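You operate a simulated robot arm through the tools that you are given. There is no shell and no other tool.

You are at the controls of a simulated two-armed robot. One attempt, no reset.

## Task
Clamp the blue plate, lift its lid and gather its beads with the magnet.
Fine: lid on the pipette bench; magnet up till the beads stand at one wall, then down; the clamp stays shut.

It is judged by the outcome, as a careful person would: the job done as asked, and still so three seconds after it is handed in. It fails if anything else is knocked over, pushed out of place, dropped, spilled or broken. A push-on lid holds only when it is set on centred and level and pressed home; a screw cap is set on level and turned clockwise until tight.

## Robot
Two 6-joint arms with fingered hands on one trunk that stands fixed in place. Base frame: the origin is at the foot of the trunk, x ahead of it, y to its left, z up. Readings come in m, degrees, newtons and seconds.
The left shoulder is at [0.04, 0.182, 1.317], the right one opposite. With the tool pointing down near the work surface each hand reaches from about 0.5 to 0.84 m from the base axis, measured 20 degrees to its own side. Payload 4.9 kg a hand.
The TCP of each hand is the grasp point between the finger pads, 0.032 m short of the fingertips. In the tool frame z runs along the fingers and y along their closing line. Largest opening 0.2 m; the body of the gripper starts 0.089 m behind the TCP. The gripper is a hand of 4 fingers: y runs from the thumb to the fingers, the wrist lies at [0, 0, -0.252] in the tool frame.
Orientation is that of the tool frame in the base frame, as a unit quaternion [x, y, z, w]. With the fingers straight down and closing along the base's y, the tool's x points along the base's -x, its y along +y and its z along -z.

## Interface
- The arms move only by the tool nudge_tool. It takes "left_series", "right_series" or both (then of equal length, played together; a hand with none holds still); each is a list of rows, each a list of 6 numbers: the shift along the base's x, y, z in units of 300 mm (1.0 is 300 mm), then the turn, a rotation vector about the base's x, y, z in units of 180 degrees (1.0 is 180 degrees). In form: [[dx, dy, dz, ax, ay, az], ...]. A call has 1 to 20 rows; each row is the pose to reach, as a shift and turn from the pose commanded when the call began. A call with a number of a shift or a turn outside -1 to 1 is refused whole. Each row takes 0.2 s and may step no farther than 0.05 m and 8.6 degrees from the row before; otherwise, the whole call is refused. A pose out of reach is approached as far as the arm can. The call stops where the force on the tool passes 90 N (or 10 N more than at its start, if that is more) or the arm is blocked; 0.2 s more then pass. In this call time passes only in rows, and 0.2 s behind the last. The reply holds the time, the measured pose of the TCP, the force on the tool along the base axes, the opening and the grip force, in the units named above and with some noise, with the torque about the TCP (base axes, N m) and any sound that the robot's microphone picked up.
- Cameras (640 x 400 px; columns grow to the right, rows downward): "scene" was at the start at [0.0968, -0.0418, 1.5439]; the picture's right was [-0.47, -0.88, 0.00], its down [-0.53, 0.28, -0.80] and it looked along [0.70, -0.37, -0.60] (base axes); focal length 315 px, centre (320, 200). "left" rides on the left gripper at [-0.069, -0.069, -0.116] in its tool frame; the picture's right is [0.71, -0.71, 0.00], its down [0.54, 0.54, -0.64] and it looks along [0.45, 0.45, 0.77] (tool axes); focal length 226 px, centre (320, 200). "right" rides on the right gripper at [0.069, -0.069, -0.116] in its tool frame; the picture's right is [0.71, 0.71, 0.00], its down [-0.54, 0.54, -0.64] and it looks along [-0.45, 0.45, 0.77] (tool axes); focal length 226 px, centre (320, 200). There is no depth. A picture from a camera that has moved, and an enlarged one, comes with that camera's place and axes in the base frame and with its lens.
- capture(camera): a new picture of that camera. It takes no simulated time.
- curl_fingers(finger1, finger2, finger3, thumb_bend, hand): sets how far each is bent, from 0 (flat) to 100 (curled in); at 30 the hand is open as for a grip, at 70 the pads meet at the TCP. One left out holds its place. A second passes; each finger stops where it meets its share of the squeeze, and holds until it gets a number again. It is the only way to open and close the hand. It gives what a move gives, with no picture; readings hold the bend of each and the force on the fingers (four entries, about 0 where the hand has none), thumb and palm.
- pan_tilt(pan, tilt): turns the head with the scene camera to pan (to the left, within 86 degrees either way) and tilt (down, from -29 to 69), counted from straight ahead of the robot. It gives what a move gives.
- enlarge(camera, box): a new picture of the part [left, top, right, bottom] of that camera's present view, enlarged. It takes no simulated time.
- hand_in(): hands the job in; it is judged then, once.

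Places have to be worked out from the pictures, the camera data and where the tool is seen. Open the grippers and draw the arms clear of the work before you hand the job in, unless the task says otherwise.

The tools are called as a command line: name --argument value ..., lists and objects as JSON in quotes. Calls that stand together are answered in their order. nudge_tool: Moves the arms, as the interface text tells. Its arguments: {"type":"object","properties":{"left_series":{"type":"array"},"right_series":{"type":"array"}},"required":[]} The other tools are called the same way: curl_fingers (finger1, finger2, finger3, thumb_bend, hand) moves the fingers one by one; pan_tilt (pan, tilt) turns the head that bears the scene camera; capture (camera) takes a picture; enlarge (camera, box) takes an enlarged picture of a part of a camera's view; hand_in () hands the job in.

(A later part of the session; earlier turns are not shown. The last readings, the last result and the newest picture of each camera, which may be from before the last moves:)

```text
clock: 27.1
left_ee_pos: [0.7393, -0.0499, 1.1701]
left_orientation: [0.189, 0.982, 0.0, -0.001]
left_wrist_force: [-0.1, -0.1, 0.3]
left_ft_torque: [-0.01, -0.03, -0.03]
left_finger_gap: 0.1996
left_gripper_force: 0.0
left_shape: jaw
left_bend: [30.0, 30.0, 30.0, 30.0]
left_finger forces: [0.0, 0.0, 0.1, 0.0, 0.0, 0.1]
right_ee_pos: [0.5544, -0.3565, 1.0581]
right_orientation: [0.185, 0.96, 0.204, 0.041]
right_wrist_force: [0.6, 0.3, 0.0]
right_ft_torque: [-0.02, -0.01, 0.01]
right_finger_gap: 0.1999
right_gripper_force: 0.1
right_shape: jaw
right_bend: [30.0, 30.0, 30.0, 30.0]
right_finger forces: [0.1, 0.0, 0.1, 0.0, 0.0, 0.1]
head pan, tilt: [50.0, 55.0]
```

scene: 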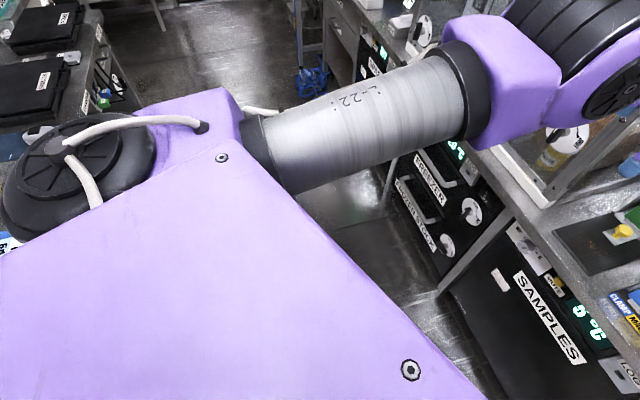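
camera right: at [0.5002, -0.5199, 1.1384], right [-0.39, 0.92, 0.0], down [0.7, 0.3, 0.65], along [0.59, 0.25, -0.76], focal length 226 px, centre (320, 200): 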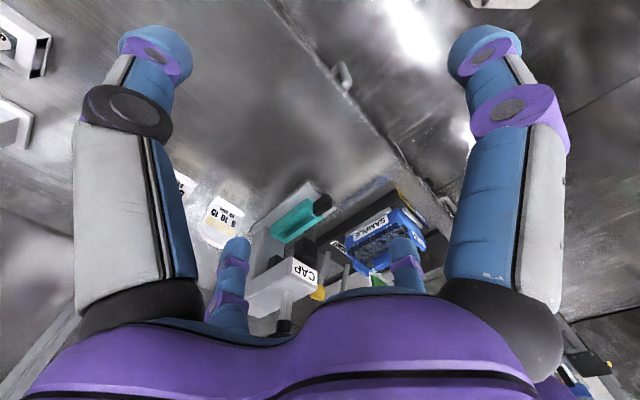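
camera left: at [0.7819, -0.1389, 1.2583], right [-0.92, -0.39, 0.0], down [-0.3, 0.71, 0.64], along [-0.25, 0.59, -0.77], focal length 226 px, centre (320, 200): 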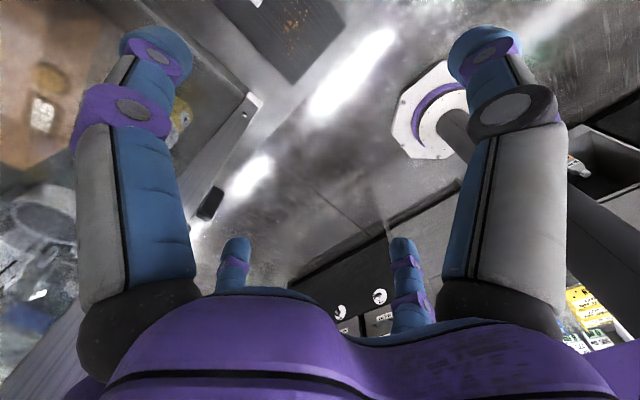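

Tilting helped: the hand moved the full 100 mm left. I carry on left to find where this tilted posture ends.

nudge_tool --right_series '[[0.04, 0.1, 0, 0, 0, 0], [0.08, 0.2, 0, 0, 0, 0], [0.12, 0.3, 0, 0, 0, 0]]'

```text
clock: 27.9
left_ee_pos: [0.7394, -0.0495, 1.1723]
left_orientation: [0.19, 0.982, -0.001, -0.002]
left_wrist_force: [-0.6, 0.6, 0.1]
left_ft_torque: [0.03, -0.03, 0.04]
left_finger_gap: 0.1997
left_gripper_force: 0.1
left_shape: jaw
left_bend: [30.0, 30.0, 30.0, 30.0]
left_finger forces: [0.1, 0.0, 0.0, 0.0, 0.0, 0.0]
right_ee_pos: [0.552, -0.3108, 1.0603]
right_orientation: [0.186, 0.96, 0.205, 0.04]
right_wrist_force: [-0.4, -0.5, -0.5]
right_ft_torque: [0.0, -0.03, 0.01]
right_finger_gap: 0.1998
right_gripper_force: 0.0
right_shape: jaw
right_bend: [30.0, 30.0, 30.0, 30.0]
right_finger forces: [0.1, 0.1, 0.0, 0.0, 0.0, 0.0]
right hand out of reach, approached as far as the arm can: row 2, 3
head pan, tilt: [50.0, 55.0]
```

The limit is on the wrist's own azimuth, so tilt only buys its offset. I now probe the left hand away from its corner: a bit left, then outward.

nudge_tool --left_series '[[0.02, 0.1, 0, 0, 0, 0], [0.1, 0.1, 0, 0, 0, 0], [0.2, 0.1, 0, 0, 0, 0]]'

nudge_tool --left_series '[[-0.1, 0.0, 0, 0, 0, 0], [-0.2, 0.0, 0, 0, 0, 0], [-0.3, 0.0, 0, 0, 0, 0], [-0.4, 0.0, 0, 0, 0, 0]]'

```text
clock: 28.7
left_ee_pos: [0.7587, -0.0109, 1.1674]
left_orientation: [0.19, 0.982, 0.0, 0.0]
left_wrist_force: [-0.2, -0.6, 0.3]
left_ft_torque: [0.05, 0.02, -0.01]
left_finger_gap: 0.2001
left_gripper_force: 0.1
left_shape: jaw
left_bend: [30.0, 30.0, 30.0, 30.0]
left_finger forces: [0.1, 0.0, 0.0, 0.0, 0.0, 0.0]
left hand out of reach, approached as far as the arm can: row 1, 2, 3
right_ee_pos: [0.5526, -0.3106, 1.0612]
right_orientation: [0.186, 0.96, 0.204, 0.04]
right_wrist_force: [-0.1, -0.4, 0.1]
right_ft_torque: [0.06, 0.04, 0.02]
right_finger_gap: 0.2002
right_gripper_force: 0.0
right_shape: jaw
right_bend: [30.0, 30.0, 30.0, 30.0]
right_finger forces: [0.0, 0.1, 0.0, 0.1, 0.1, 0.1]
head pan, tilt: [50.0, 55.0]
```

```text
clock: 29.7
left_ee_pos: [0.7213, -0.0111, 1.1444]
left_orientation: [0.189, 0.982, 0.0, 0.0]
left_wrist_force: [1.0, 0.2, 0.2]
left_ft_torque: [0.03, 0.01, -0.04]
left_finger_gap: 0.1998
left_gripper_force: 0.0
left_shape: jaw
left_bend: [30.0, 30.0, 30.0, 30.0]
left_finger forces: [0.0, 0.0, 0.0, 0.0, 0.1, 0.0]
left hand out of reach, approached as far as the arm can: row 2, 3, 4
right_ee_pos: [0.5529, -0.3101, 1.0611]
right_orientation: [0.186, 0.96, 0.205, 0.039]
right_wrist_force: [-0.1, 0.2, -0.9]
right_ft_torque: [-0.01, 0.05, 0.01]
right_finger_gap: 0.2
right_gripper_force: 0.0
right_shape: jaw
right_bend: [30.0, 30.0, 30.0, 30.0]
right_finger forces: [0.0, 0.0, 0.0, 0.1, 0.0, 0.0]
head pan, tilt: [50.0, 55.0]
```

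The left arm is near full stretch there with only a thin shell of freedom, so the right arm must do this. I untilt the right hand, keep it in front of the bench, and try lower down, nearer work height, whether the limit ray moves.

nudge_tool --right_series '[[-0.06, -0.13, 0, 0, 0, 0], [-0.12, -0.26, 0, -0.0412, 0.0166, 0], [-0.18, -0.38, 0, -0.0825, 0.0331, 0], [-0.22, -0.4, -0.08, -0.1237, 0.0497, 0], [-0.25, -0.36, -0.2, -0.1237, 0.0497, 0], [-0.27, -0.33, -0.34, -0.1237, 0.0497, 0], [-0.27, -0.33, -0.48, -0.1237, 0.0497, 0]]'

nudge_tool --right_series '[[0, 0.13, 0, 0, 0, 0], [0, 0.26, 0, 0, 0, 0]]'

pan_tilt --pan -60 --tilt 35

capture --camera "scene"

```text
clock: 31.3
left_ee_pos: [0.7208, -0.0105, 1.145]
left_orientation: [0.189, 0.982, 0.001, 0.0]
left_wrist_force: [-0.5, 0.1, -0.1]
left_ft_torque: [0.01, 0.03, 0.0]
left_finger_gap: 0.2001
left_gripper_force: 0.1
left_shape: jaw
left_bend: [30.0, 30.0, 30.0, 30.0]
left_finger forces: [0.1, 0.0, 0.0, 0.0, 0.0, 0.0]
right_ee_pos: [0.4701, -0.4092, 0.9165]
right_orientation: [0.191, 0.982, 0.0, 0.0]
right_wrist_force: [-0.4, -0.5, 1.2]
right_ft_torque: [-0.04, -0.02, 0.0]
right_finger_gap: 0.2002
right_gripper_force: 0.0
right_shape: jaw
right_bend: [30.0, 30.0, 30.0, 30.0]
right_finger forces: [0.0, 0.1, 0.1, 0.1, 0.0, 0.1]
head pan, tilt: [50.0, 55.0]
```

```text
clock: 31.9
left_ee_pos: [0.7213, -0.0094, 1.1455]
left_orientation: [0.189, 0.982, -0.001, 0.0]
left_wrist_force: [-0.5, 0.1, -0.2]
left_ft_torque: [-0.08, 0.02, 0.0]
left_finger_gap: 0.2
left_gripper_force: 0.1
left_shape: jaw
left_bend: [30.0, 30.0, 30.0, 30.0]
left_finger forces: [0.0, 0.0, 0.0, 0.1, 0.0, 0.1]
right_ee_pos: [0.4452, -0.3676, 0.9259]
right_orientation: [0.189, 0.982, 0.001, 0.0]
right_wrist_force: [-0.2, 0.4, 0.1]
right_ft_torque: [-0.02, 0.0, 0.01]
right_finger_gap: 0.2001
right_gripper_force: 0.0
right_shape: jaw
right_bend: [30.0, 30.0, 30.0, 30.0]
right_finger forces: [0.0, 0.0, 0.0, 0.1, 0.0, 0.0]
right hand out of reach, approached as far as the arm can: row 1, 2
head pan, tilt: [50.0, 55.0]
```

```text
clock: 33.8
left_ee_pos: [0.7214, -0.0118, 1.1446]
left_orientation: [0.189, 0.982, 0.0, 0.0]
left_wrist_force: [0.2, -0.5, 0.5]
left_ft_torque: [0.03, -0.03, -0.02]
left_finger_gap: 0.2
left_gripper_force: 0.0
left_shape: jaw
left_bend: [30.0, 30.0, 30.0, 30.0]
left_finger forces: [0.1, 0.0, 0.1, 0.0, 0.1, 0.1]
right_ee_pos: [0.4452, -0.3687, 0.9267]
right_orientation: [0.19, 0.982, 0.001, 0.0]
right_wrist_force: [-0.3, 0.4, 0.8]
right_ft_torque: [0.03, 0.01, 0.03]
right_finger_gap: 0.2
right_gripper_force: 0.1
right_shape: jaw
right_bend: [30.0, 30.0, 30.0, 30.0]
right_finger forces: [0.1, 0.0, 0.0, 0.0, 0.0, 0.0]
head pan, tilt: [-60.0, 35.0]
```

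```text
taken
```

scene: 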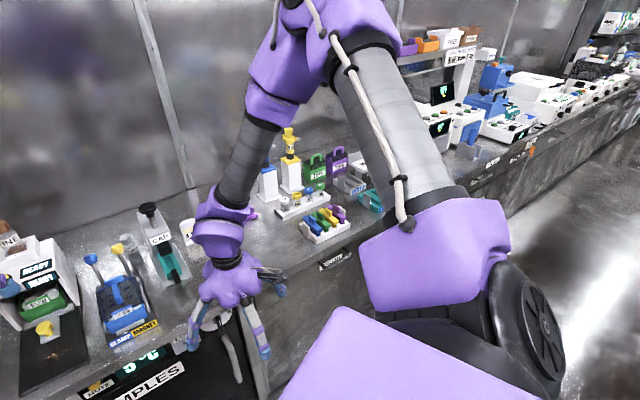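

The limit persists, with the right elbow swung out and up while the left arm is elbow-down. I lower the left hand in front of the bench to see if its reach opens at work height.

nudge_tool --left_series '[[-0.02, 0, -0.14, 0, 0, 0], [-0.05, 0, -0.28, 0, 0, 0], [-0.1, 0, -0.4, 0, 0, 0], [-0.15, 0, -0.5, 0, 0, 0]]'

nudge_tool --left_series '[[-0.04, -0.1, 0, 0, 0, 0], [-0.08, -0.2, 0, 0, 0, 0], [-0.12, -0.3, 0, 0, 0, 0]]'

```text
clock: 35.0
left_ee_pos: [0.7154, 0.0353, 1.0021]
left_orientation: [0.175, 0.984, 0.011, 0.008]
left_wrist_force: [0.0, -0.3, 0.5]
left_ft_torque: [0.01, -0.02, 0.03]
left_finger_gap: 0.2
left_gripper_force: 0.0
left_shape: jaw
left_bend: [30.0, 30.0, 30.0, 30.0]
left_finger forces: [0.0, 0.0, 0.0, 0.0, 0.0, 0.0]
left hand out of reach, approached as far as the arm can: row 1, 2, 3, 4
right_ee_pos: [0.4447, -0.3685, 0.9269]
right_orientation: [0.19, 0.982, 0.0, 0.0]
right_wrist_force: [0.8, 0.1, -0.3]
right_ft_torque: [0.0, 0.02, 0.0]
right_finger_gap: 0.1999
right_gripper_force: 0.0
right_shape: jaw
right_bend: [30.0, 30.0, 30.0, 30.0]
right_finger forces: [0.0, 0.1, 0.0, 0.0, 0.1, 0.0]
head pan, tilt: [-60.0, 35.0]
stopped in row 4 (left hand): the arm was blocked; the commanded pose is now the measured one
```

```text
clock: 35.8
left_ee_pos: [0.7282, 0.0022, 0.9991]
left_orientation: [0.173, 0.985, 0.011, 0.007]
left_wrist_force: [-0.1, -0.5, -0.2]
left_ft_torque: [0.0, 0.03, 0.02]
left_finger_gap: 0.2001
left_gripper_force: 0.1
left_shape: jaw
left_bend: [30.0, 30.0, 30.0, 30.0]
left_finger forces: [0.0, 0.0, 0.0, 0.0, 0.0, 0.0]
left hand out of reach, approached as far as the arm can: row 1, 2, 3
right_ee_pos: [0.4441, -0.3681, 0.926]
right_orientation: [0.19, 0.982, 0.001, 0.0]
right_wrist_force: [-0.4, 0.5, -0.3]
right_ft_torque: [-0.04, -0.04, 0.04]
right_finger_gap: 0.1999
right_gripper_force: 0.0
right_shape: jaw
right_bend: [30.0, 30.0, 30.0, 30.0]
right_finger forces: [0.1, 0.0, 0.0, 0.0, 0.0, 0.0]
head pan, tilt: [-60.0, 35.0]
```

The left arm reported being blocked, though without force on the tool. I look at the left arm's surroundings.

pan_tilt --pan 10 --tilt 35

capture --camera "scene"

capture --camera "left"

```text
clock: 37.2
left_ee_pos: [0.7287, 0.002, 0.9969]
left_orientation: [0.173, 0.985, 0.011, 0.008]
left_wrist_force: [-0.8, -0.3, -0.4]
left_ft_torque: [-0.01, 0.03, -0.02]
left_finger_gap: 0.1999
left_gripper_force: 0.1
left_shape: jaw
left_bend: [30.0, 30.0, 30.0, 30.0]
left_finger forces: [0.0, 0.1, 0.1, 0.1, 0.0, 0.1]
right_ee_pos: [0.4453, -0.3687, 0.927]
right_orientation: [0.19, 0.982, 0.001, 0.0]
right_wrist_force: [0.6, 0.0, -0.6]
right_ft_torque: [0.0, 0.01, 0.03]
right_finger_gap: 0.1998
right_gripper_force: 0.1
right_shape: jaw
right_bend: [30.0, 30.0, 30.0, 30.0]
right_finger forces: [0.0, 0.0, 0.0, 0.1, 0.1, 0.1]
head pan, tilt: [10.0, 35.0]
```

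```text
taken
```

scene: 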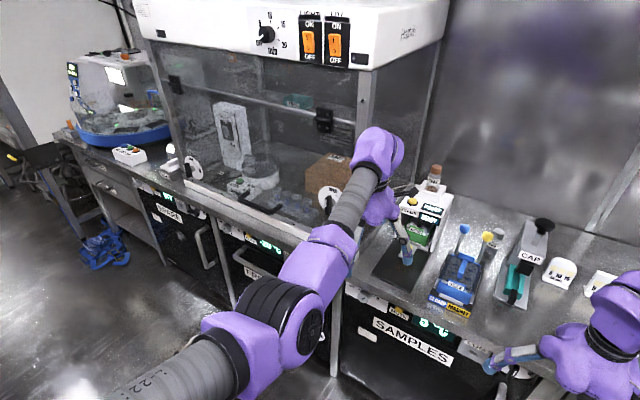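

```text
taken
camera left: at [0.7681, -0.0872, 1.1129], right [-0.91, -0.42, -0.03], down [-0.34, 0.68, 0.65], along [-0.26, 0.6, -0.76], focal length 226 px, centre (320, 200)
```

left: 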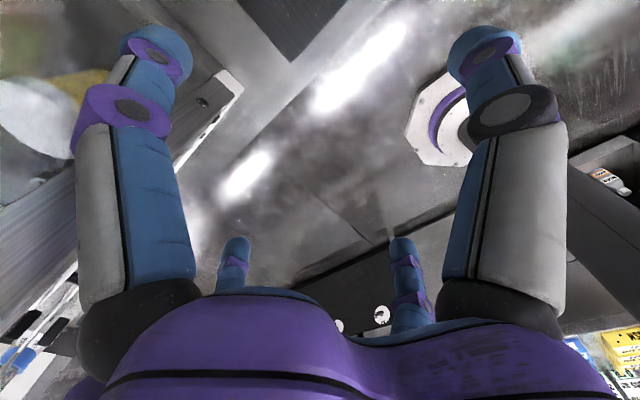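

The left arm is almost straight with its elbow hanging low near the hood corner. I raise the left hand again away from contact, then try small inward steps to learn whether it's a singular-stretch problem.

nudge_tool --left_series '[[0, 0, 0.12, 0, 0, 0], [0, 0, 0.25, 0, 0, 0], [0, 0, 0.4, 0, 0, 0], [0, 0, 0.55, 0, 0, 0], [0, 0, 0.7, 0, 0, 0]]'

nudge_tool --left_series '[[-0.03, 0.01, 0.03, 0, 0, 0], [-0.06, 0.02, 0.06, 0, 0, 0], [-0.09, 0.03, 0.09, 0, 0, 0], [-0.12, 0.04, 0.12, 0, 0, 0], [-0.15, 0.05, 0.15, 0, 0, 0]]'

```text
clock: 38.4
left_ee_pos: [0.7367, 0.0039, 1.2024]
left_orientation: [0.177, 0.984, 0.009, 0.006]
left_wrist_force: [0.5, 0.4, -0.7]
left_ft_torque: [-0.04, 0.02, 0.01]
left_finger_gap: 0.1999
left_gripper_force: 0.1
left_shape: jaw
left_bend: [30.0, 30.0, 30.0, 30.0]
left_finger forces: [0.0, 0.0, 0.0, 0.1, 0.1, 0.1]
left hand out of reach, approached as far as the arm can: row 5
right_ee_pos: [0.4441, -0.3679, 0.9261]
right_orientation: [0.189, 0.982, 0.001, 0.001]
right_wrist_force: [-1.0, 1.3, 0.0]
right_ft_torque: [-0.04, 0.03, 0.01]
right_finger_gap: 0.2001
right_gripper_force: 0.0
right_shape: jaw
right_bend: [30.0, 30.0, 30.0, 30.0]
right_finger forces: [0.0, 0.0, 0.0, 0.0, 0.1, 0.0]
head pan, tilt: [10.0, 35.0]
```

```text
clock: 39.6
left_ee_pos: [0.7408, 0.0146, 1.2364]
left_orientation: [0.178, 0.984, 0.01, 0.008]
left_wrist_force: [0.8, 0.3, 0.7]
left_ft_torque: [0.02, 0.01, -0.02]
left_finger_gap: 0.2002
left_gripper_force: 0.0
left_shape: jaw
left_bend: [30.0, 30.0, 30.0, 30.0]
left_finger forces: [0.0, 0.1, 0.0, 0.0, 0.0, 0.1]
left hand out of reach, approached as far as the arm can: row 1, 2, 3, 4, 5
right_ee_pos: [0.445, -0.3681, 0.9256]
right_orientation: [0.19, 0.982, 0.001, 0.001]
right_wrist_force: [0.1, -0.3, 0.9]
right_ft_torque: [0.02, 0.0, 0.0]
right_finger_gap: 0.2
right_gripper_force: 0.1
right_shape: jaw
right_bend: [30.0, 30.0, 30.0, 30.0]
right_finger forces: [0.0, 0.0, 0.1, 0.0, 0.0, 0.0]
head pan, tilt: [10.0, 35.0]
```

The left arm can move up and down but not inward with the fingers straight down. I test whether pitching the left hand so its fingers point forward-down frees it.

nudge_tool --left_series '[[0.03, -0.012, 0, -0.0166, -0.0412, 0], [0.06, -0.024, 0, -0.0332, -0.0824, 0], [0.09, -0.036, 0, -0.0498, -0.1236, 0], [0.12, -0.048, 0, -0.0664, -0.1648, 0]]'

nudge_tool --left_series '[[-0.04, -0.1, 0, 0, 0, 0], [-0.08, -0.2, 0, 0, 0, 0], [-0.12, -0.3, 0, 0, 0, 0]]'

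```text
clock: 40.6
left_ee_pos: [0.7816, 0.0059, 1.2356]
left_orientation: [0.167, 0.945, -0.047, 0.278]
left_wrist_force: [-0.3, 0.5, 0.1]
left_ft_torque: [-0.01, -0.02, 0.02]
left_finger_gap: 0.2
left_gripper_force: 0.1
left_shape: jaw
left_bend: [30.0, 30.0, 30.0, 30.0]
left_finger forces: [0.1, 0.1, 0.0, 0.1, 0.1, 0.0]
left hand out of reach, approached as far as the arm can: row 4
right_ee_pos: [0.4453, -0.3677, 0.9265]
right_orientation: [0.19, 0.982, 0.001, 0.0]
right_wrist_force: [0.2, 0.2, -0.5]
right_ft_torque: [0.01, 0.02, 0.01]
right_finger_gap: 0.1998
right_gripper_force: 0.1
right_shape: jaw
right_bend: [30.0, 30.0, 30.0, 30.0]
right_finger forces: [0.1, 0.0, 0.1, 0.0, 0.0, 0.0]
head pan, tilt: [10.0, 35.0]
```

```text
clock: 41.4
left_ee_pos: [0.808, -0.0276, 1.2485]
left_orientation: [0.168, 0.945, -0.049, 0.276]
left_wrist_force: [-8.5, 3.5, 0.3]
left_ft_torque: [0.2, 0.17, 1.07]
left_finger_gap: 0.1999
left_gripper_force: 0.0
left_shape: jaw
left_bend: [30.0, 28.0, 30.0, 30.0]
left_finger forces: [0.1, 8.9, 0.1, 0.1, 0.0, 0.1]
left hand out of reach, approached as far as the arm can: row 1, 2, 3
right_ee_pos: [0.4448, -0.3685, 0.9266]
right_orientation: [0.189, 0.982, 0.001, 0.001]
right_wrist_force: [0.4, 0.6, 0.0]
right_ft_torque: [-0.03, -0.01, 0.01]
right_finger_gap: 0.2001
right_gripper_force: 0.1
right_shape: jaw
right_bend: [30.0, 30.0, 30.0, 30.0]
right_finger forces: [0.0, 0.0, 0.0, 0.0, 0.1, 0.0]
head pan, tilt: [10.0, 35.0]
```

The left hand's forward finger touches something with about 9 N. I look before moving on.

capture --camera "scene"

capture --camera "left"

enlarge --camera "scene" --box '[320, 80, 560, 230]'

```text
taken
```

scene: 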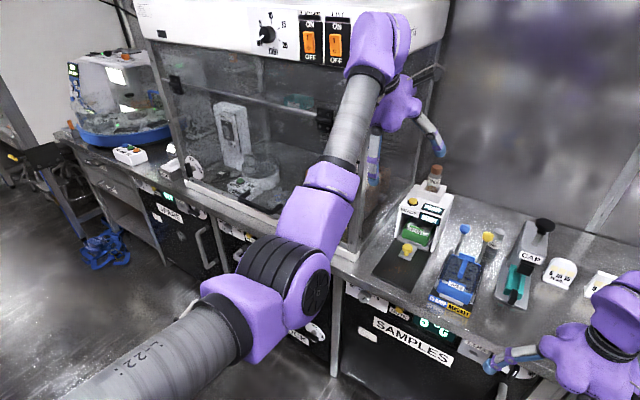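

```text
taken
camera left: at [0.7801, -0.0899, 1.3849], right [-0.8, -0.46, -0.38], down [-0.57, 0.78, 0.25], along [0.18, 0.42, -0.89], focal length 226 px, centre (320, 200)
```

left: 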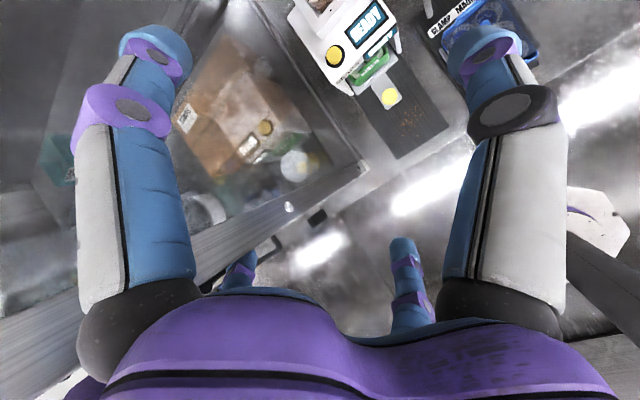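

```text
2.67 times, centred on (440, 155) of scene
camera zoom: at [0.106, 0.0144, 1.5473], right [0.17, -0.98, 0.0], down [-0.56, -0.1, -0.82], along [0.81, 0.14, -0.57], focal length 841 px, centre (0, 320)
```

zoom: 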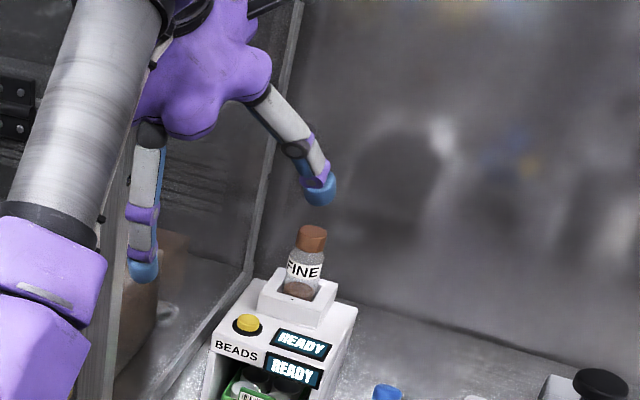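

I think each arm is a six-axis arm whose first joint wraps right in front, in its present shoulder branch. Before attempting to swing the right arm into its other branch, I back the left hand off its contact and test how far the right hand stretches outward, high above the bench.

nudge_tool --left_series '[[0.0, -0.02, 0.03, 0.0166, 0.0412, 0], [-0.04, -0.02, 0.03, 0.0332, 0.0824, 0], [-0.09, 0.0, 0.03, 0.0498, 0.1236, 0], [-0.15, 0.0, 0.03, 0.0664, 0.1648, 0]]' --right_series '[[0, -0.08, 0.15, 0, 0, 0], [0, -0.12, 0.3, 0, 0, 0], [0, -0.12, 0.45, 0, 0, 0], [0, -0.12, 0.6, 0, 0, 0]]'

nudge_tool --right_series '[[0.0, 0.0, 0.15, 0, 0, 0], [0.0, 0, 0.3, 0, 0, 0], [0.1, -0.1, 0.35, 0, 0, 0], [0.2, -0.2, 0.35, 0, 0, 0], [0.3, -0.3, 0.35, 0, 0, 0], [0.4, -0.4, 0.35, 0, 0, 0], [0.5, -0.5, 0.35, 0, 0, 0], [0.6, -0.6, 0.35, 0, 0, 0], [0.7, -0.7, 0.35, 0, 0, 0]]'

```text
refused: row 1 steps farther than a row can; nothing moved
```

```text
clock: 43.4
left_ee_pos: [0.8082, -0.0279, 1.2485]
left_orientation: [0.169, 0.945, -0.049, 0.277]
left_wrist_force: [-7.0, 2.9, -0.5]
left_ft_torque: [0.02, 0.13, 0.85]
left_finger_gap: 0.2004
left_gripper_force: 0.1
left_shape: jaw
left_bend: [30.0, 28.0, 30.0, 30.0]
left_finger forces: [0.0, 7.1, 0.0, 0.0, 0.1, 0.1]
right_ee_pos: [0.6532, -0.5782, 1.0292]
right_orientation: [0.189, 0.982, 0.002, 0.001]
right_wrist_force: [-1.2, -0.5, 0.2]
right_ft_torque: [-0.02, -0.05, -0.01]
right_finger_gap: 0.2
right_gripper_force: 0.0
right_shape: jaw
right_bend: [30.0, 30.0, 30.0, 30.0]
right_finger forces: [0.1, 0.0, 0.0, 0.0, 0.0, 0.0]
head pan, tilt: [10.0, 35.0]
```

The first call was refused and the second ran from a lower height than planned; no contact forces show. I raise the right hand first, relieve the left finger, and check the picture.

nudge_tool --left_series '[[0.0, -0.02, 0.03, 0.0166, 0.0412, 0], [-0.03, -0.02, 0.03, 0.0332, 0.0824, 0], [-0.06, 0.0, 0.03, 0.0498, 0.1236, 0], [-0.1, 0.0, 0.03, 0.0664, 0.1648, 0]]' --right_series '[[0, 0, 0.14, 0, 0, 0], [0, 0, 0.28, 0, 0, 0], [0, 0, 0.42, 0, 0, 0], [0, 0, 0.56, 0, 0, 0]]'

pan_tilt --pan -45 --tilt 30

capture --camera "scene"

```text
clock: 44.4
left_ee_pos: [0.7596, -0.0161, 1.2535]
left_orientation: [0.177, 0.983, 0.001, 0.042]
left_wrist_force: [-0.7, -0.1, 1.6]
left_ft_torque: [0.0, -0.04, -0.02]
left_finger_gap: 0.2
left_gripper_force: 0.1
left_shape: jaw
left_bend: [30.0, 30.0, 30.0, 30.0]
left_finger forces: [0.1, 0.0, 0.1, 0.0, 0.1, 0.0]
left hand out of reach, approached as far as the arm can: row 3, 4
right_ee_pos: [0.6415, -0.5835, 1.1971]
right_orientation: [0.19, 0.982, 0.001, 0.002]
right_wrist_force: [0.2, -0.4, 0.1]
right_ft_torque: [0.01, -0.06, -0.01]
right_finger_gap: 0.2001
right_gripper_force: 0.1
right_shape: jaw
right_bend: [30.0, 30.0, 30.0, 30.0]
right_finger forces: [0.0, 0.0, 0.1, 0.0, 0.1, 0.0]
right hand out of reach, approached as far as the arm can: row 2, 3, 4
head pan, tilt: [10.0, 35.0]
```

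```text
clock: 45.6
left_ee_pos: [0.7612, -0.0163, 1.2522]
left_orientation: [0.178, 0.983, 0.002, 0.042]
left_wrist_force: [0.5, -0.2, 0.2]
left_ft_torque: [-0.02, -0.01, 0.02]
left_finger_gap: 0.2
left_gripper_force: 0.1
left_shape: jaw
left_bend: [30.0, 30.0, 30.0, 30.0]
left_finger forces: [0.1, 0.1, 0.0, 0.0, 0.0, 0.0]
right_ee_pos: [0.643, -0.5834, 1.1967]
right_orientation: [0.19, 0.982, 0.002, 0.002]
right_wrist_force: [0.2, 0.6, 0.8]
right_ft_torque: [0.0, 0.03, -0.01]
right_finger_gap: 0.1998
right_gripper_force: 0.0
right_shape: jaw
right_bend: [30.0, 30.0, 30.0, 30.0]
right_finger forces: [0.0, 0.1, 0.1, 0.0, 0.1, 0.0]
head pan, tilt: [-45.0, 30.0]
```

```text
taken
```

scene: 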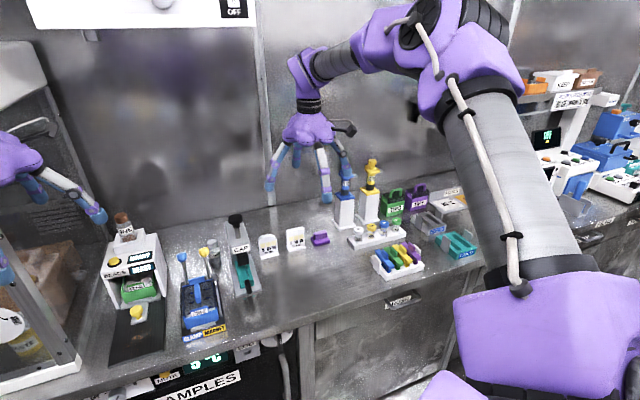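

The right arm stays in the same shoulder branch. I retract the right hand upward while pitching its fingers forward, well clear of the bench, to prepare to pass its wrist by the shoulder and change branch.

nudge_tool --right_series '[[-0.09, 0.06, 0.09, -0.0166, -0.0412, 0], [-0.18, 0.12, 0.18, -0.0332, -0.0824, 0], [-0.27, 0.18, 0.28, -0.0498, -0.1236, 0], [-0.36, 0.24, 0.38, -0.0664, -0.1648, 0], [-0.45, 0.3, 0.48, -0.083, -0.206, 0], [-0.54, 0.37, 0.58, -0.0996, -0.2472, 0], [-0.63, 0.43, 0.68, -0.1162, -0.2884, 0]]'

pan_tilt --pan -60 --tilt 20

capture --camera "scene"

```text
clock: 47.2
left_ee_pos: [0.7611, -0.016, 1.2528]
left_orientation: [0.176, 0.983, 0.001, 0.043]
left_wrist_force: [-0.4, -0.1, -0.1]
left_ft_torque: [-0.05, -0.03, 0.03]
left_finger_gap: 0.1999
left_gripper_force: 0.1
left_shape: jaw
left_bend: [30.0, 30.0, 30.0, 30.0]
left_finger forces: [0.1, 0.1, 0.0, 0.0, 0.0, 0.0]
right_ee_pos: [0.4596, -0.4319, 1.4056]
right_orientation: [0.166, 0.867, -0.088, 0.462]
right_wrist_force: [0.5, 0.1, 0.8]
right_ft_torque: [0.01, -0.03, -0.03]
right_finger_gap: 0.1998
right_gripper_force: 0.1
right_shape: jaw
right_bend: [30.0, 30.0, 30.0, 30.0]
right_finger forces: [0.1, 0.0, 0.0, 0.0, 0.0, 0.0]
right hand out of reach, approached as far as the arm can: row 6, 7
head pan, tilt: [-45.0, 30.0]
```

```text
clock: 48.0
left_ee_pos: [0.762, -0.0151, 1.2519]
left_orientation: [0.177, 0.983, 0.002, 0.043]
left_wrist_force: [-0.1, -0.4, -0.3]
left_ft_torque: [0.01, 0.0, 0.04]
left_finger_gap: 0.2
left_gripper_force: 0.0
left_shape: jaw
left_bend: [30.0, 30.0, 30.0, 30.0]
left_finger forces: [0.1, 0.1, 0.0, 0.1, 0.0, 0.0]
right_ee_pos: [0.46, -0.4327, 1.4042]
right_orientation: [0.168, 0.867, -0.089, 0.46]
right_wrist_force: [0.6, 0.3, -0.3]
right_ft_torque: [-0.04, -0.02, 0.02]
right_finger_gap: 0.1998
right_gripper_force: 0.1
right_shape: jaw
right_bend: [30.0, 30.0, 30.0, 30.0]
right_finger forces: [0.0, 0.1, 0.1, 0.0, 0.0, 0.0]
head pan, tilt: [-60.0, 20.0]
```

```text
taken
```

scene: 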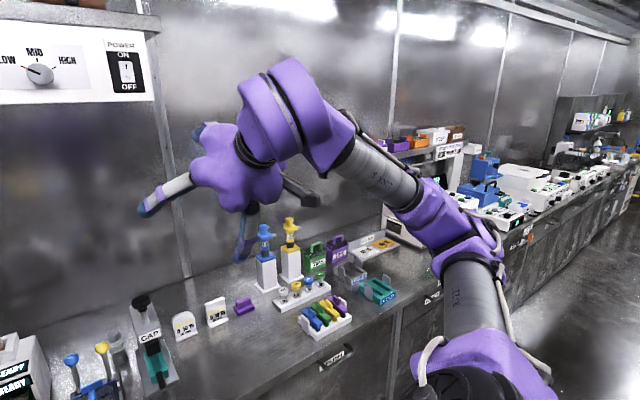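

The arm folds with its elbow out to the right. I test whether at this high, folded place the wrist can move left past the former limit.

nudge_tool --right_series '[[0.0, 0.12, 0, 0, 0, 0], [0.0, 0.24, 0, 0, 0, 0], [0.0, 0.36, 0, 0, 0, 0], [0.0, 0.48, 0, 0, 0, 0]]'

capture --camera "scene"

```text
clock: 49.0
left_ee_pos: [0.7624, -0.0165, 1.252]
left_orientation: [0.178, 0.983, 0.002, 0.043]
left_wrist_force: [0.1, 0.9, -0.6]
left_ft_torque: [-0.01, -0.03, -0.01]
left_finger_gap: 0.2001
left_gripper_force: 0.0
left_shape: jaw
left_bend: [30.0, 30.0, 30.0, 30.0]
left_finger forces: [0.0, 0.1, 0.1, 0.0, 0.0, 0.0]
right_ee_pos: [0.4451, -0.4101, 1.3912]
right_orientation: [0.167, 0.867, -0.088, 0.461]
right_wrist_force: [-0.5, 0.4, -0.4]
right_ft_torque: [0.0, 0.01, 0.01]
right_finger_gap: 0.2
right_gripper_force: 0.1
right_shape: jaw
right_bend: [30.0, 30.0, 30.0, 30.0]
right_finger forces: [0.0, 0.1, 0.0, 0.0, 0.1, 0.1]
right hand out of reach, approached as far as the arm can: row 1, 2, 3, 4
head pan, tilt: [-60.0, 20.0]
```

```text
taken
```

scene: 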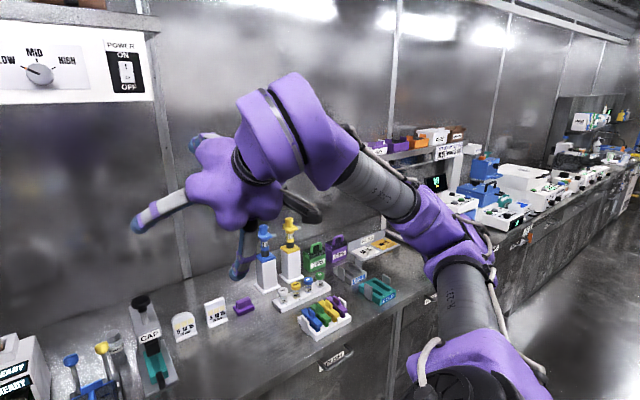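

I suspect the wrist is right at the shoulder-axis cylinder where the branches meet. I try a small move left-up-forward, which should carry it over to the other side.

nudge_tool --right_series '[[0.03, 0.07, 0.035, 0, 0, 0], [0.06, 0.14, 0.07, 0, 0, 0], [0.09, 0.21, 0.105, 0, 0, 0], [0.12, 0.28, 0.14, 0, 0, 0]]'

nudge_tool --right_series '[[0.1, 0.06, -0.08, 0, 0, 0], [0.2, 0.12, -0.16, 0, 0, 0], [0.3, 0.18, -0.24, 0, 0, 0]]'

capture --camera "scene"

```text
clock: 50.0
left_ee_pos: [0.7611, -0.0164, 1.2522]
left_orientation: [0.177, 0.983, 0.001, 0.042]
left_wrist_force: [-0.6, 0.5, -0.3]
left_ft_torque: [-0.03, -0.02, 0.03]
left_finger_gap: 0.1999
left_gripper_force: 0.1
left_shape: jaw
left_bend: [30.0, 30.0, 30.0, 30.0]
left_finger forces: [0.1, 0.0, 0.0, 0.0, 0.0, 0.0]
right_ee_pos: [0.4459, -0.4108, 1.3905]
right_orientation: [0.166, 0.867, -0.088, 0.462]
right_wrist_force: [0.3, -0.1, -0.4]
right_ft_torque: [-0.02, -0.02, -0.02]
right_finger_gap: 0.1998
right_gripper_force: 0.1
right_shape: jaw
right_bend: [30.0, 30.0, 30.0, 30.0]
right_finger forces: [0.0, 0.0, 0.0, 0.0, 0.0, 0.0]
right hand out of reach, approached as far as the arm can: row 1, 2, 3, 4
head pan, tilt: [-60.0, 20.0]
```

```text
clock: 50.8
left_ee_pos: [0.7615, -0.0163, 1.2526]
left_orientation: [0.178, 0.983, 0.001, 0.043]
left_wrist_force: [-0.6, 0.6, 1.0]
left_ft_torque: [0.0, -0.02, 0.02]
left_finger_gap: 0.1999
left_gripper_force: 0.2
left_shape: jaw
left_bend: [30.0, 30.0, 30.0, 30.0]
left_finger forces: [0.0, 0.0, 0.0, 0.0, 0.0, 0.0]
right_ee_pos: [0.4881, -0.4055, 1.3245]
right_orientation: [0.167, 0.867, -0.087, 0.462]
right_wrist_force: [-0.5, -0.2, 0.4]
right_ft_torque: [0.02, 0.02, 0.04]
right_finger_gap: 0.2001
right_gripper_force: 0.0
right_shape: jaw
right_bend: [30.0, 30.0, 30.0, 30.0]
right_finger forces: [0.0, 0.0, 0.1, 0.1, 0.0, 0.0]
right hand out of reach, approached as far as the arm can: row 1, 2, 3
head pan, tilt: [-60.0, 20.0]
```

```text
taken
```

scene: 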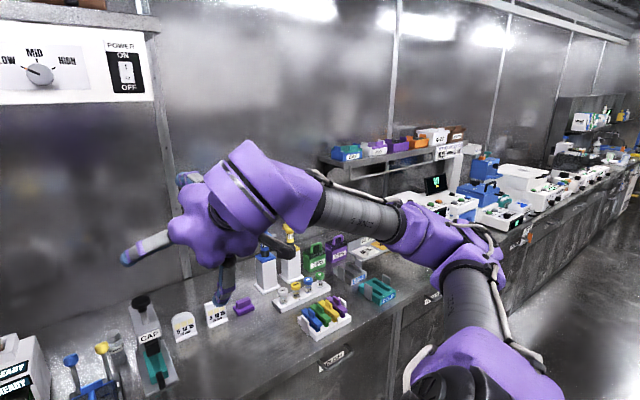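

That branch change did not happen. I return the right hand to fingers-down in front of the bench, then command it well past the limit in free space to see if the far side of the limit is reachable.

nudge_tool --right_series '[[0.0, -0.05, -0.05, 0.0166, 0.0412, 0], [0.0, -0.08, -0.13, 0.0332, 0.0824, 0], [0.0, -0.1, -0.25, 0.0498, 0.1236, 0], [0.0, -0.1, -0.4, 0.0664, 0.1648, 0], [0.0, -0.1, -0.54, 0.083, 0.206, 0], [0.0, -0.1, -0.68, 0.0996, 0.2472, 0], [0.0, -0.06, -0.82, 0.1162, 0.2884, 0], [-0.02, -0.03, -0.95, 0.1162, 0.2884, 0]]'

nudge_tool --right_series '[[0.0, 0.14, 0, 0, 0, 0], [0.0, 0.28, 0, 0, 0, 0], [0.04, 0.42, 0, 0, 0, 0], [0.08, 0.56, 0, 0, 0, 0], [0.12, 0.7, 0, 0, 0, 0], [0.16, 0.82, 0, 0, 0, 0], [0.24, 0.82, 0, 0, 0, 0], [0.34, 0.82, 0, 0, 0, 0]]'

capture --camera "scene"

```text
clock: 52.6
left_ee_pos: [0.7616, -0.0177, 1.252]
left_orientation: [0.177, 0.983, 0.002, 0.042]
left_wrist_force: [0.1, -0.5, -0.6]
left_ft_torque: [0.02, 0.01, 0.0]
left_finger_gap: 0.2
left_gripper_force: 0.1
left_shape: jaw
left_bend: [30.0, 30.0, 30.0, 30.0]
left_finger forces: [0.0, 0.0, 0.0, 0.0, 0.0, 0.1]
right_ee_pos: [0.4236, -0.4214, 1.103]
right_orientation: [0.19, 0.982, 0.001, 0.0]
right_wrist_force: [0.0, 0.0, 1.0]
right_ft_torque: [-0.02, 0.0, 0.0]
right_finger_gap: 0.1997
right_gripper_force: 0.1
right_shape: jaw
right_bend: [30.0, 30.0, 30.0, 30.0]
right_finger forces: [0.1, 0.1, 0.0, 0.1, 0.0, 0.0]
right hand out of reach, approached as far as the arm can: row 4, 5, 6, 7, 8
head pan, tilt: [-60.0, 20.0]
```

```text
clock: 54.4
left_ee_pos: [0.7622, -0.0153, 1.2515]
left_orientation: [0.177, 0.983, 0.001, 0.043]
left_wrist_force: [-0.5, 0.3, -0.2]
left_ft_torque: [-0.02, 0.0, 0.01]
left_finger_gap: 0.1998
left_gripper_force: 0.0
left_shape: jaw
left_bend: [30.0, 30.0, 30.0, 30.0]
left_finger forces: [0.0, 0.0, 0.0, 0.0, 0.0, 0.1]
right_ee_pos: [0.349, -0.3396, 1.129]
right_orientation: [0.19, 0.982, 0.003, 0.001]
right_wrist_force: [-0.3, 0.6, 0.9]
right_ft_torque: [0.0, 0.01, 0.0]
right_finger_gap: 0.2
right_gripper_force: 0.0
right_shape: jaw
right_bend: [30.0, 30.0, 30.0, 30.0]
right_finger forces: [0.0, 0.0, 0.0, 0.0, 0.1, 0.0]
right hand out of reach, approached as far as the arm can: row 1, 2, 3, 4, 5, 6, 7, 8
head pan, tilt: [-60.0, 20.0]
```

```text
taken
```

scene: 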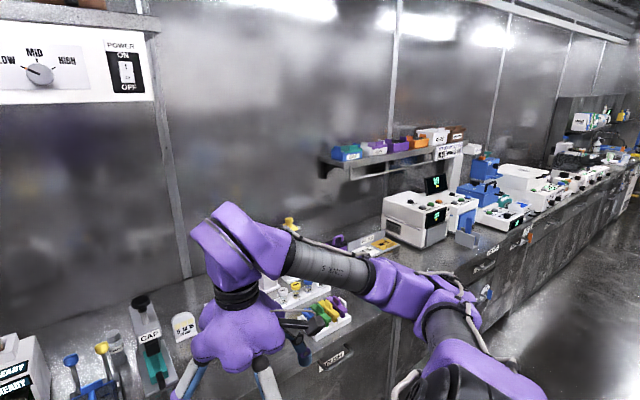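

It only slid along the limit. Next I test the limit with the arm nearly fully stretched: out to about [0.66, -0.57, 1.03] over free bench, then sweep left.

nudge_tool --right_series '[[0.08, -0.1, 0, 0, 0, 0], [0.18, -0.2, 0, 0, 0, 0], [0.28, -0.3, 0, 0, 0, 0], [0.39, -0.39, 0, 0, 0, 0], [0.5, -0.48, -0.02, 0, 0, 0], [0.61, -0.57, -0.06, 0, 0, 0], [0.72, -0.66, -0.1, 0, 0, 0], [0.83, -0.74, -0.15, 0, 0, 0], [0.94, -0.8, -0.2, 0, 0, 0], [1.0, -0.8, -0.25, 0, 0, 0]]'

nudge_tool --right_series '[[0.05, -0.02, 0, 0, 0, 0], [0.1, -0.02, 0, 0, 0, 0], [0.15, -0.02, 0, 0, 0, 0], [0.19, 0.08, 0, 0, 0, 0], [0.23, 0.18, 0, 0, 0, 0], [0.27, 0.28, 0, 0, 0, 0]]'

pan_tilt --pan -45 --tilt 30

capture --camera "scene"

```text
clock: 56.6
left_ee_pos: [0.7609, -0.0165, 1.2519]
left_orientation: [0.178, 0.983, 0.001, 0.043]
left_wrist_force: [-0.1, 0.3, -0.4]
left_ft_torque: [-0.03, -0.03, -0.01]
left_finger_gap: 0.2
left_gripper_force: 0.0
left_shape: jaw
left_bend: [30.0, 30.0, 30.0, 30.0]
left_finger forces: [0.0, 0.0, 0.1, 0.0, 0.1, 0.0]
right_ee_pos: [0.4737, -0.5607, 1.1314]
right_orientation: [0.189, 0.982, 0.002, 0.002]
right_wrist_force: [-0.2, 0.3, 0.2]
right_ft_torque: [0.0, -0.03, -0.01]
right_finger_gap: 0.2
right_gripper_force: 0.1
right_shape: jaw
right_bend: [30.0, 30.0, 30.0, 30.0]
right_finger forces: [0.1, 0.1, 0.0, 0.0, 0.1, 0.0]
right hand out of reach, approached as far as the arm can: row 3, 4, 5, 6, 7, 8, 9, 10
head pan, tilt: [-60.0, 20.0]
```

```text
clock: 58.0
left_ee_pos: [0.7606, -0.0161, 1.2525]
left_orientation: [0.177, 0.983, 0.0, 0.043]
left_wrist_force: [0.1, -0.5, -0.1]
left_ft_torque: [0.02, -0.05, 0.02]
left_finger_gap: 0.2001
left_gripper_force: 0.0
left_shape: jaw
left_bend: [30.0, 30.0, 30.0, 30.0]
left_finger forces: [0.1, 0.0, 0.0, 0.1, 0.1, 0.1]
right_ee_pos: [0.4745, -0.5584, 1.1276]
right_orientation: [0.19, 0.982, 0.002, 0.001]
right_wrist_force: [0.2, -0.6, -0.2]
right_ft_torque: [0.0, 0.0, -0.04]
right_finger_gap: 0.2
right_gripper_force: 0.0
right_shape: jaw
right_bend: [30.0, 30.0, 30.0, 30.0]
right_finger forces: [0.1, 0.1, 0.1, 0.0, 0.0, 0.1]
right hand out of reach, approached as far as the arm can: row 1, 2, 3, 4, 5, 6
head pan, tilt: [-60.0, 20.0]
```

```text
clock: 58.8
left_ee_pos: [0.762, -0.0164, 1.2525]
left_orientation: [0.178, 0.983, 0.001, 0.042]
left_wrist_force: [0.3, 1.0, 0.0]
left_ft_torque: [0.01, 0.01, -0.01]
left_finger_gap: 0.1999
left_gripper_force: 0.1
left_shape: jaw
left_bend: [30.0, 30.0, 30.0, 30.0]
left_finger forces: [0.0, 0.0, 0.0, 0.0, 0.1, 0.1]
right_ee_pos: [0.474, -0.5589, 1.1275]
right_orientation: [0.19, 0.982, 0.002, 0.002]
right_wrist_force: [-0.5, 0.1, 0.8]
right_ft_torque: [-0.02, 0.05, -0.01]
right_finger_gap: 0.2001
right_gripper_force: 0.0
right_shape: jaw
right_bend: [30.0, 30.0, 30.0, 30.0]
right_finger forces: [0.0, 0.0, 0.0, 0.1, 0.1, 0.0]
head pan, tilt: [-45.0, 30.0]
```

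```text
taken
```

scene: 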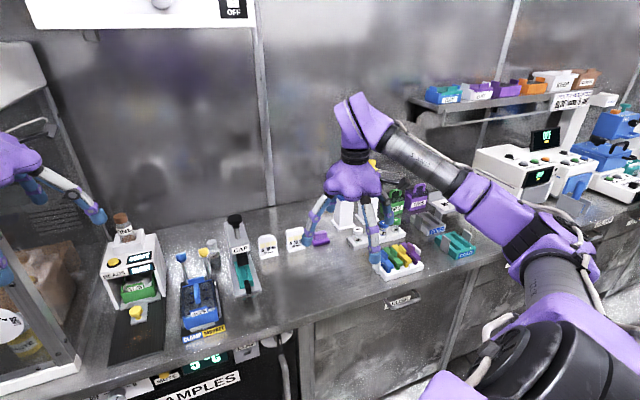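

The arm has now folded into a different shape (upper arm straight out to the right). I probe small moves in several directions from here to see which are free.

nudge_tool --right_series '[[0, 0, -0.1, 0, 0, 0], [0, 0, -0.2, 0, 0, 0]]'

nudge_tool --right_series '[[0.1, 0, 0, 0, 0, 0], [0.2, 0, 0, 0, 0, 0]]'

nudge_tool --right_series '[[0, -0.1, 0, 0, 0, 0], [0, -0.2, 0, 0, 0, 0]]'

nudge_tool --right_series '[[0, 0, 0.1, 0, 0, 0], [0, 0, 0.2, 0, 0, 0]]'

```text
clock: 59.4
left_ee_pos: [0.7605, -0.0171, 1.2527]
left_orientation: [0.177, 0.983, 0.001, 0.043]
left_wrist_force: [0.6, -0.1, 0.5]
left_ft_torque: [0.0, 0.02, 0.05]
left_finger_gap: 0.1999
left_gripper_force: 0.0
left_shape: jaw
left_bend: [30.0, 30.0, 30.0, 30.0]
left_finger forces: [0.1, 0.0, 0.1, 0.1, 0.1, 0.1]
right_ee_pos: [0.4739, -0.5562, 1.0679]
right_orientation: [0.19, 0.982, 0.0, 0.001]
right_wrist_force: [-0.2, -0.3, 0.2]
right_ft_torque: [0.04, 0.01, -0.01]
right_finger_gap: 0.2
right_gripper_force: 0.1
right_shape: jaw
right_bend: [30.0, 30.0, 30.0, 30.0]
right_finger forces: [0.0, 0.0, 0.1, 0.0, 0.2, 0.0]
head pan, tilt: [-45.0, 30.0]
```

```text
clock: 60.0
left_ee_pos: [0.7625, -0.0161, 1.2514]
left_orientation: [0.176, 0.983, 0.001, 0.042]
left_wrist_force: [1.0, 0.3, 1.0]
left_ft_torque: [0.0, 0.01, 0.0]
left_finger_gap: 0.2
left_gripper_force: 0.2
left_shape: jaw
left_bend: [30.0, 30.0, 30.0, 30.0]
left_finger forces: [0.0, 0.0, 0.0, 0.0, 0.1, 0.0]
right_ee_pos: [0.4874, -0.5608, 1.0646]
right_orientation: [0.189, 0.982, 0.001, 0.002]
right_wrist_force: [1.1, -0.2, 0.0]
right_ft_torque: [0.01, 0.02, -0.03]
right_finger_gap: 0.1999
right_gripper_force: 0.0
right_shape: jaw
right_bend: [30.0, 30.0, 30.0, 30.0]
right_finger forces: [0.0, 0.0, 0.0, 0.0, 0.0, 0.0]
right hand out of reach, approached as far as the arm can: row 1, 2
head pan, tilt: [-45.0, 30.0]
```

```text
clock: 60.6
left_ee_pos: [0.7617, -0.0169, 1.2519]
left_orientation: [0.177, 0.983, 0.002, 0.042]
left_wrist_force: [0.0, 0.1, 0.1]
left_ft_torque: [0.01, 0.0, 0.02]
left_finger_gap: 0.2
left_gripper_force: 0.0
left_shape: jaw
left_bend: [30.0, 30.0, 30.0, 30.0]
left_finger forces: [0.0, 0.0, 0.0, 0.0, 0.1, 0.0]
right_ee_pos: [0.4883, -0.6206, 1.0642]
right_orientation: [0.189, 0.982, 0.001, 0.001]
right_wrist_force: [0.9, 0.1, -0.1]
right_ft_torque: [0.03, 0.02, -0.03]
right_finger_gap: 0.1999
right_gripper_force: 0.2
right_shape: jaw
right_bend: [30.0, 30.0, 30.0, 30.0]
right_finger forces: [0.0, 0.0, 0.1, 0.0, 0.0, 0.1]
head pan, tilt: [-45.0, 30.0]
```

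```text
clock: 61.2
left_ee_pos: [0.7615, -0.0162, 1.2526]
left_orientation: [0.177, 0.983, 0.001, 0.043]
left_wrist_force: [-0.5, -0.3, 0.0]
left_ft_torque: [0.02, -0.02, 0.0]
left_finger_gap: 0.2
left_gripper_force: 0.0
left_shape: jaw
left_bend: [30.0, 30.0, 30.0, 30.0]
left_finger forces: [0.1, 0.0, 0.0, 0.0, 0.0, 0.0]
right_ee_pos: [0.4827, -0.6213, 1.1224]
right_orientation: [0.191, 0.982, 0.001, 0.002]
right_wrist_force: [-0.5, 0.0, 0.4]
right_ft_torque: [0.0, -0.02, -0.02]
right_finger_gap: 0.1998
right_gripper_force: 0.0
right_shape: jaw
right_bend: [30.0, 30.0, 30.0, 30.0]
right_finger forces: [0.1, 0.0, 0.0, 0.1, 0.0, 0.0]
right hand out of reach, approached as far as the arm can: row 2
head pan, tilt: [-45.0, 30.0]
```

The pattern fits a first-joint stop plus a singular cylinder about a tilted shoulder axis. I try the crossing again farther out along that axis, higher up over free space where the arm is less folded.

nudge_tool --right_series '[[-0.07, 0.02, 0.12, 0, 0, 0], [-0.14, 0.05, 0.25, 0, 0, 0], [-0.2, 0.07, 0.38, 0, 0, 0]]'

nudge_tool --right_series '[[0.06, 0.12, 0.04, 0, 0, 0], [0.12, 0.24, 0.08, 0, 0, 0], [0.18, 0.36, 0.12, 0, 0, 0], [0.25, 0.48, 0.16, 0, 0, 0], [0.32, 0.6, 0.2, 0, 0, 0], [0.39, 0.72, 0.24, 0, 0, 0], [0.46, 0.84, 0.27, 0, 0, 0], [0.53, 0.96, 0.3, 0, 0, 0]]'

capture --camera "scene"

```text
clock: 62.0
left_ee_pos: [0.7623, -0.0161, 1.2517]
left_orientation: [0.176, 0.983, 0.001, 0.042]
left_wrist_force: [0.4, -0.5, 0.6]
left_ft_torque: [0.0, 0.04, -0.01]
left_finger_gap: 0.2
left_gripper_force: 0.1
left_shape: jaw
left_bend: [30.0, 30.0, 30.0, 30.0]
left_finger forces: [0.0, 0.0, 0.0, 0.0, 0.0, 0.1]
right_ee_pos: [0.4385, -0.5929, 1.2378]
right_orientation: [0.191, 0.982, 0.001, 0.0]
right_wrist_force: [-0.2, -0.1, -0.4]
right_ft_torque: [0.04, 0.01, -0.01]
right_finger_gap: 0.1998
right_gripper_force: 0.0
right_shape: jaw
right_bend: [30.0, 30.0, 30.0, 30.0]
right_finger forces: [0.1, 0.0, 0.0, 0.0, 0.0, 0.1]
right hand out of reach, approached as far as the arm can: row 2, 3
head pan, tilt: [-45.0, 30.0]
```

```text
clock: 63.8
left_ee_pos: [0.7609, -0.0161, 1.2513]
left_orientation: [0.178, 0.983, 0.001, 0.042]
left_wrist_force: [-0.2, -1.0, -0.2]
left_ft_torque: [-0.01, 0.0, -0.02]
left_finger_gap: 0.2
left_gripper_force: 0.0
left_shape: jaw
left_bend: [30.0, 30.0, 30.0, 30.0]
left_finger forces: [0.1, 0.0, 0.0, 0.0, 0.1, 0.0]
right_ee_pos: [0.495, -0.4317, 1.2845]
right_orientation: [0.19, 0.982, 0.002, 0.001]
right_wrist_force: [0.2, -0.4, 0.3]
right_ft_torque: [0.02, -0.01, -0.02]
right_finger_gap: 0.1999
right_gripper_force: 0.0
right_shape: jaw
right_bend: [30.0, 30.0, 30.0, 30.0]
right_finger forces: [0.0, 0.1, 0.1, 0.0, 0.1, 0.0]
right hand out of reach, approached as far as the arm can: row 5, 6, 7, 8
head pan, tilt: [-45.0, 30.0]
```

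```text
taken
```

scene: 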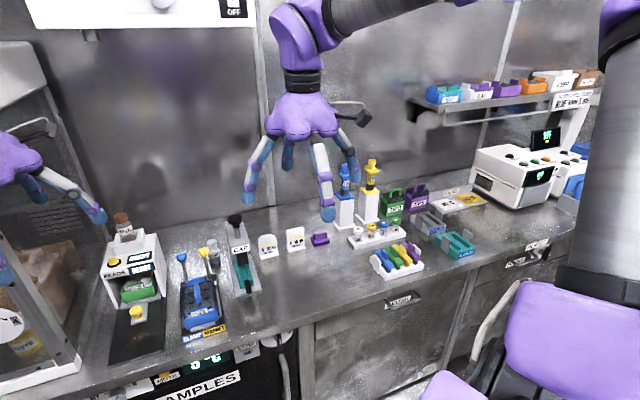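

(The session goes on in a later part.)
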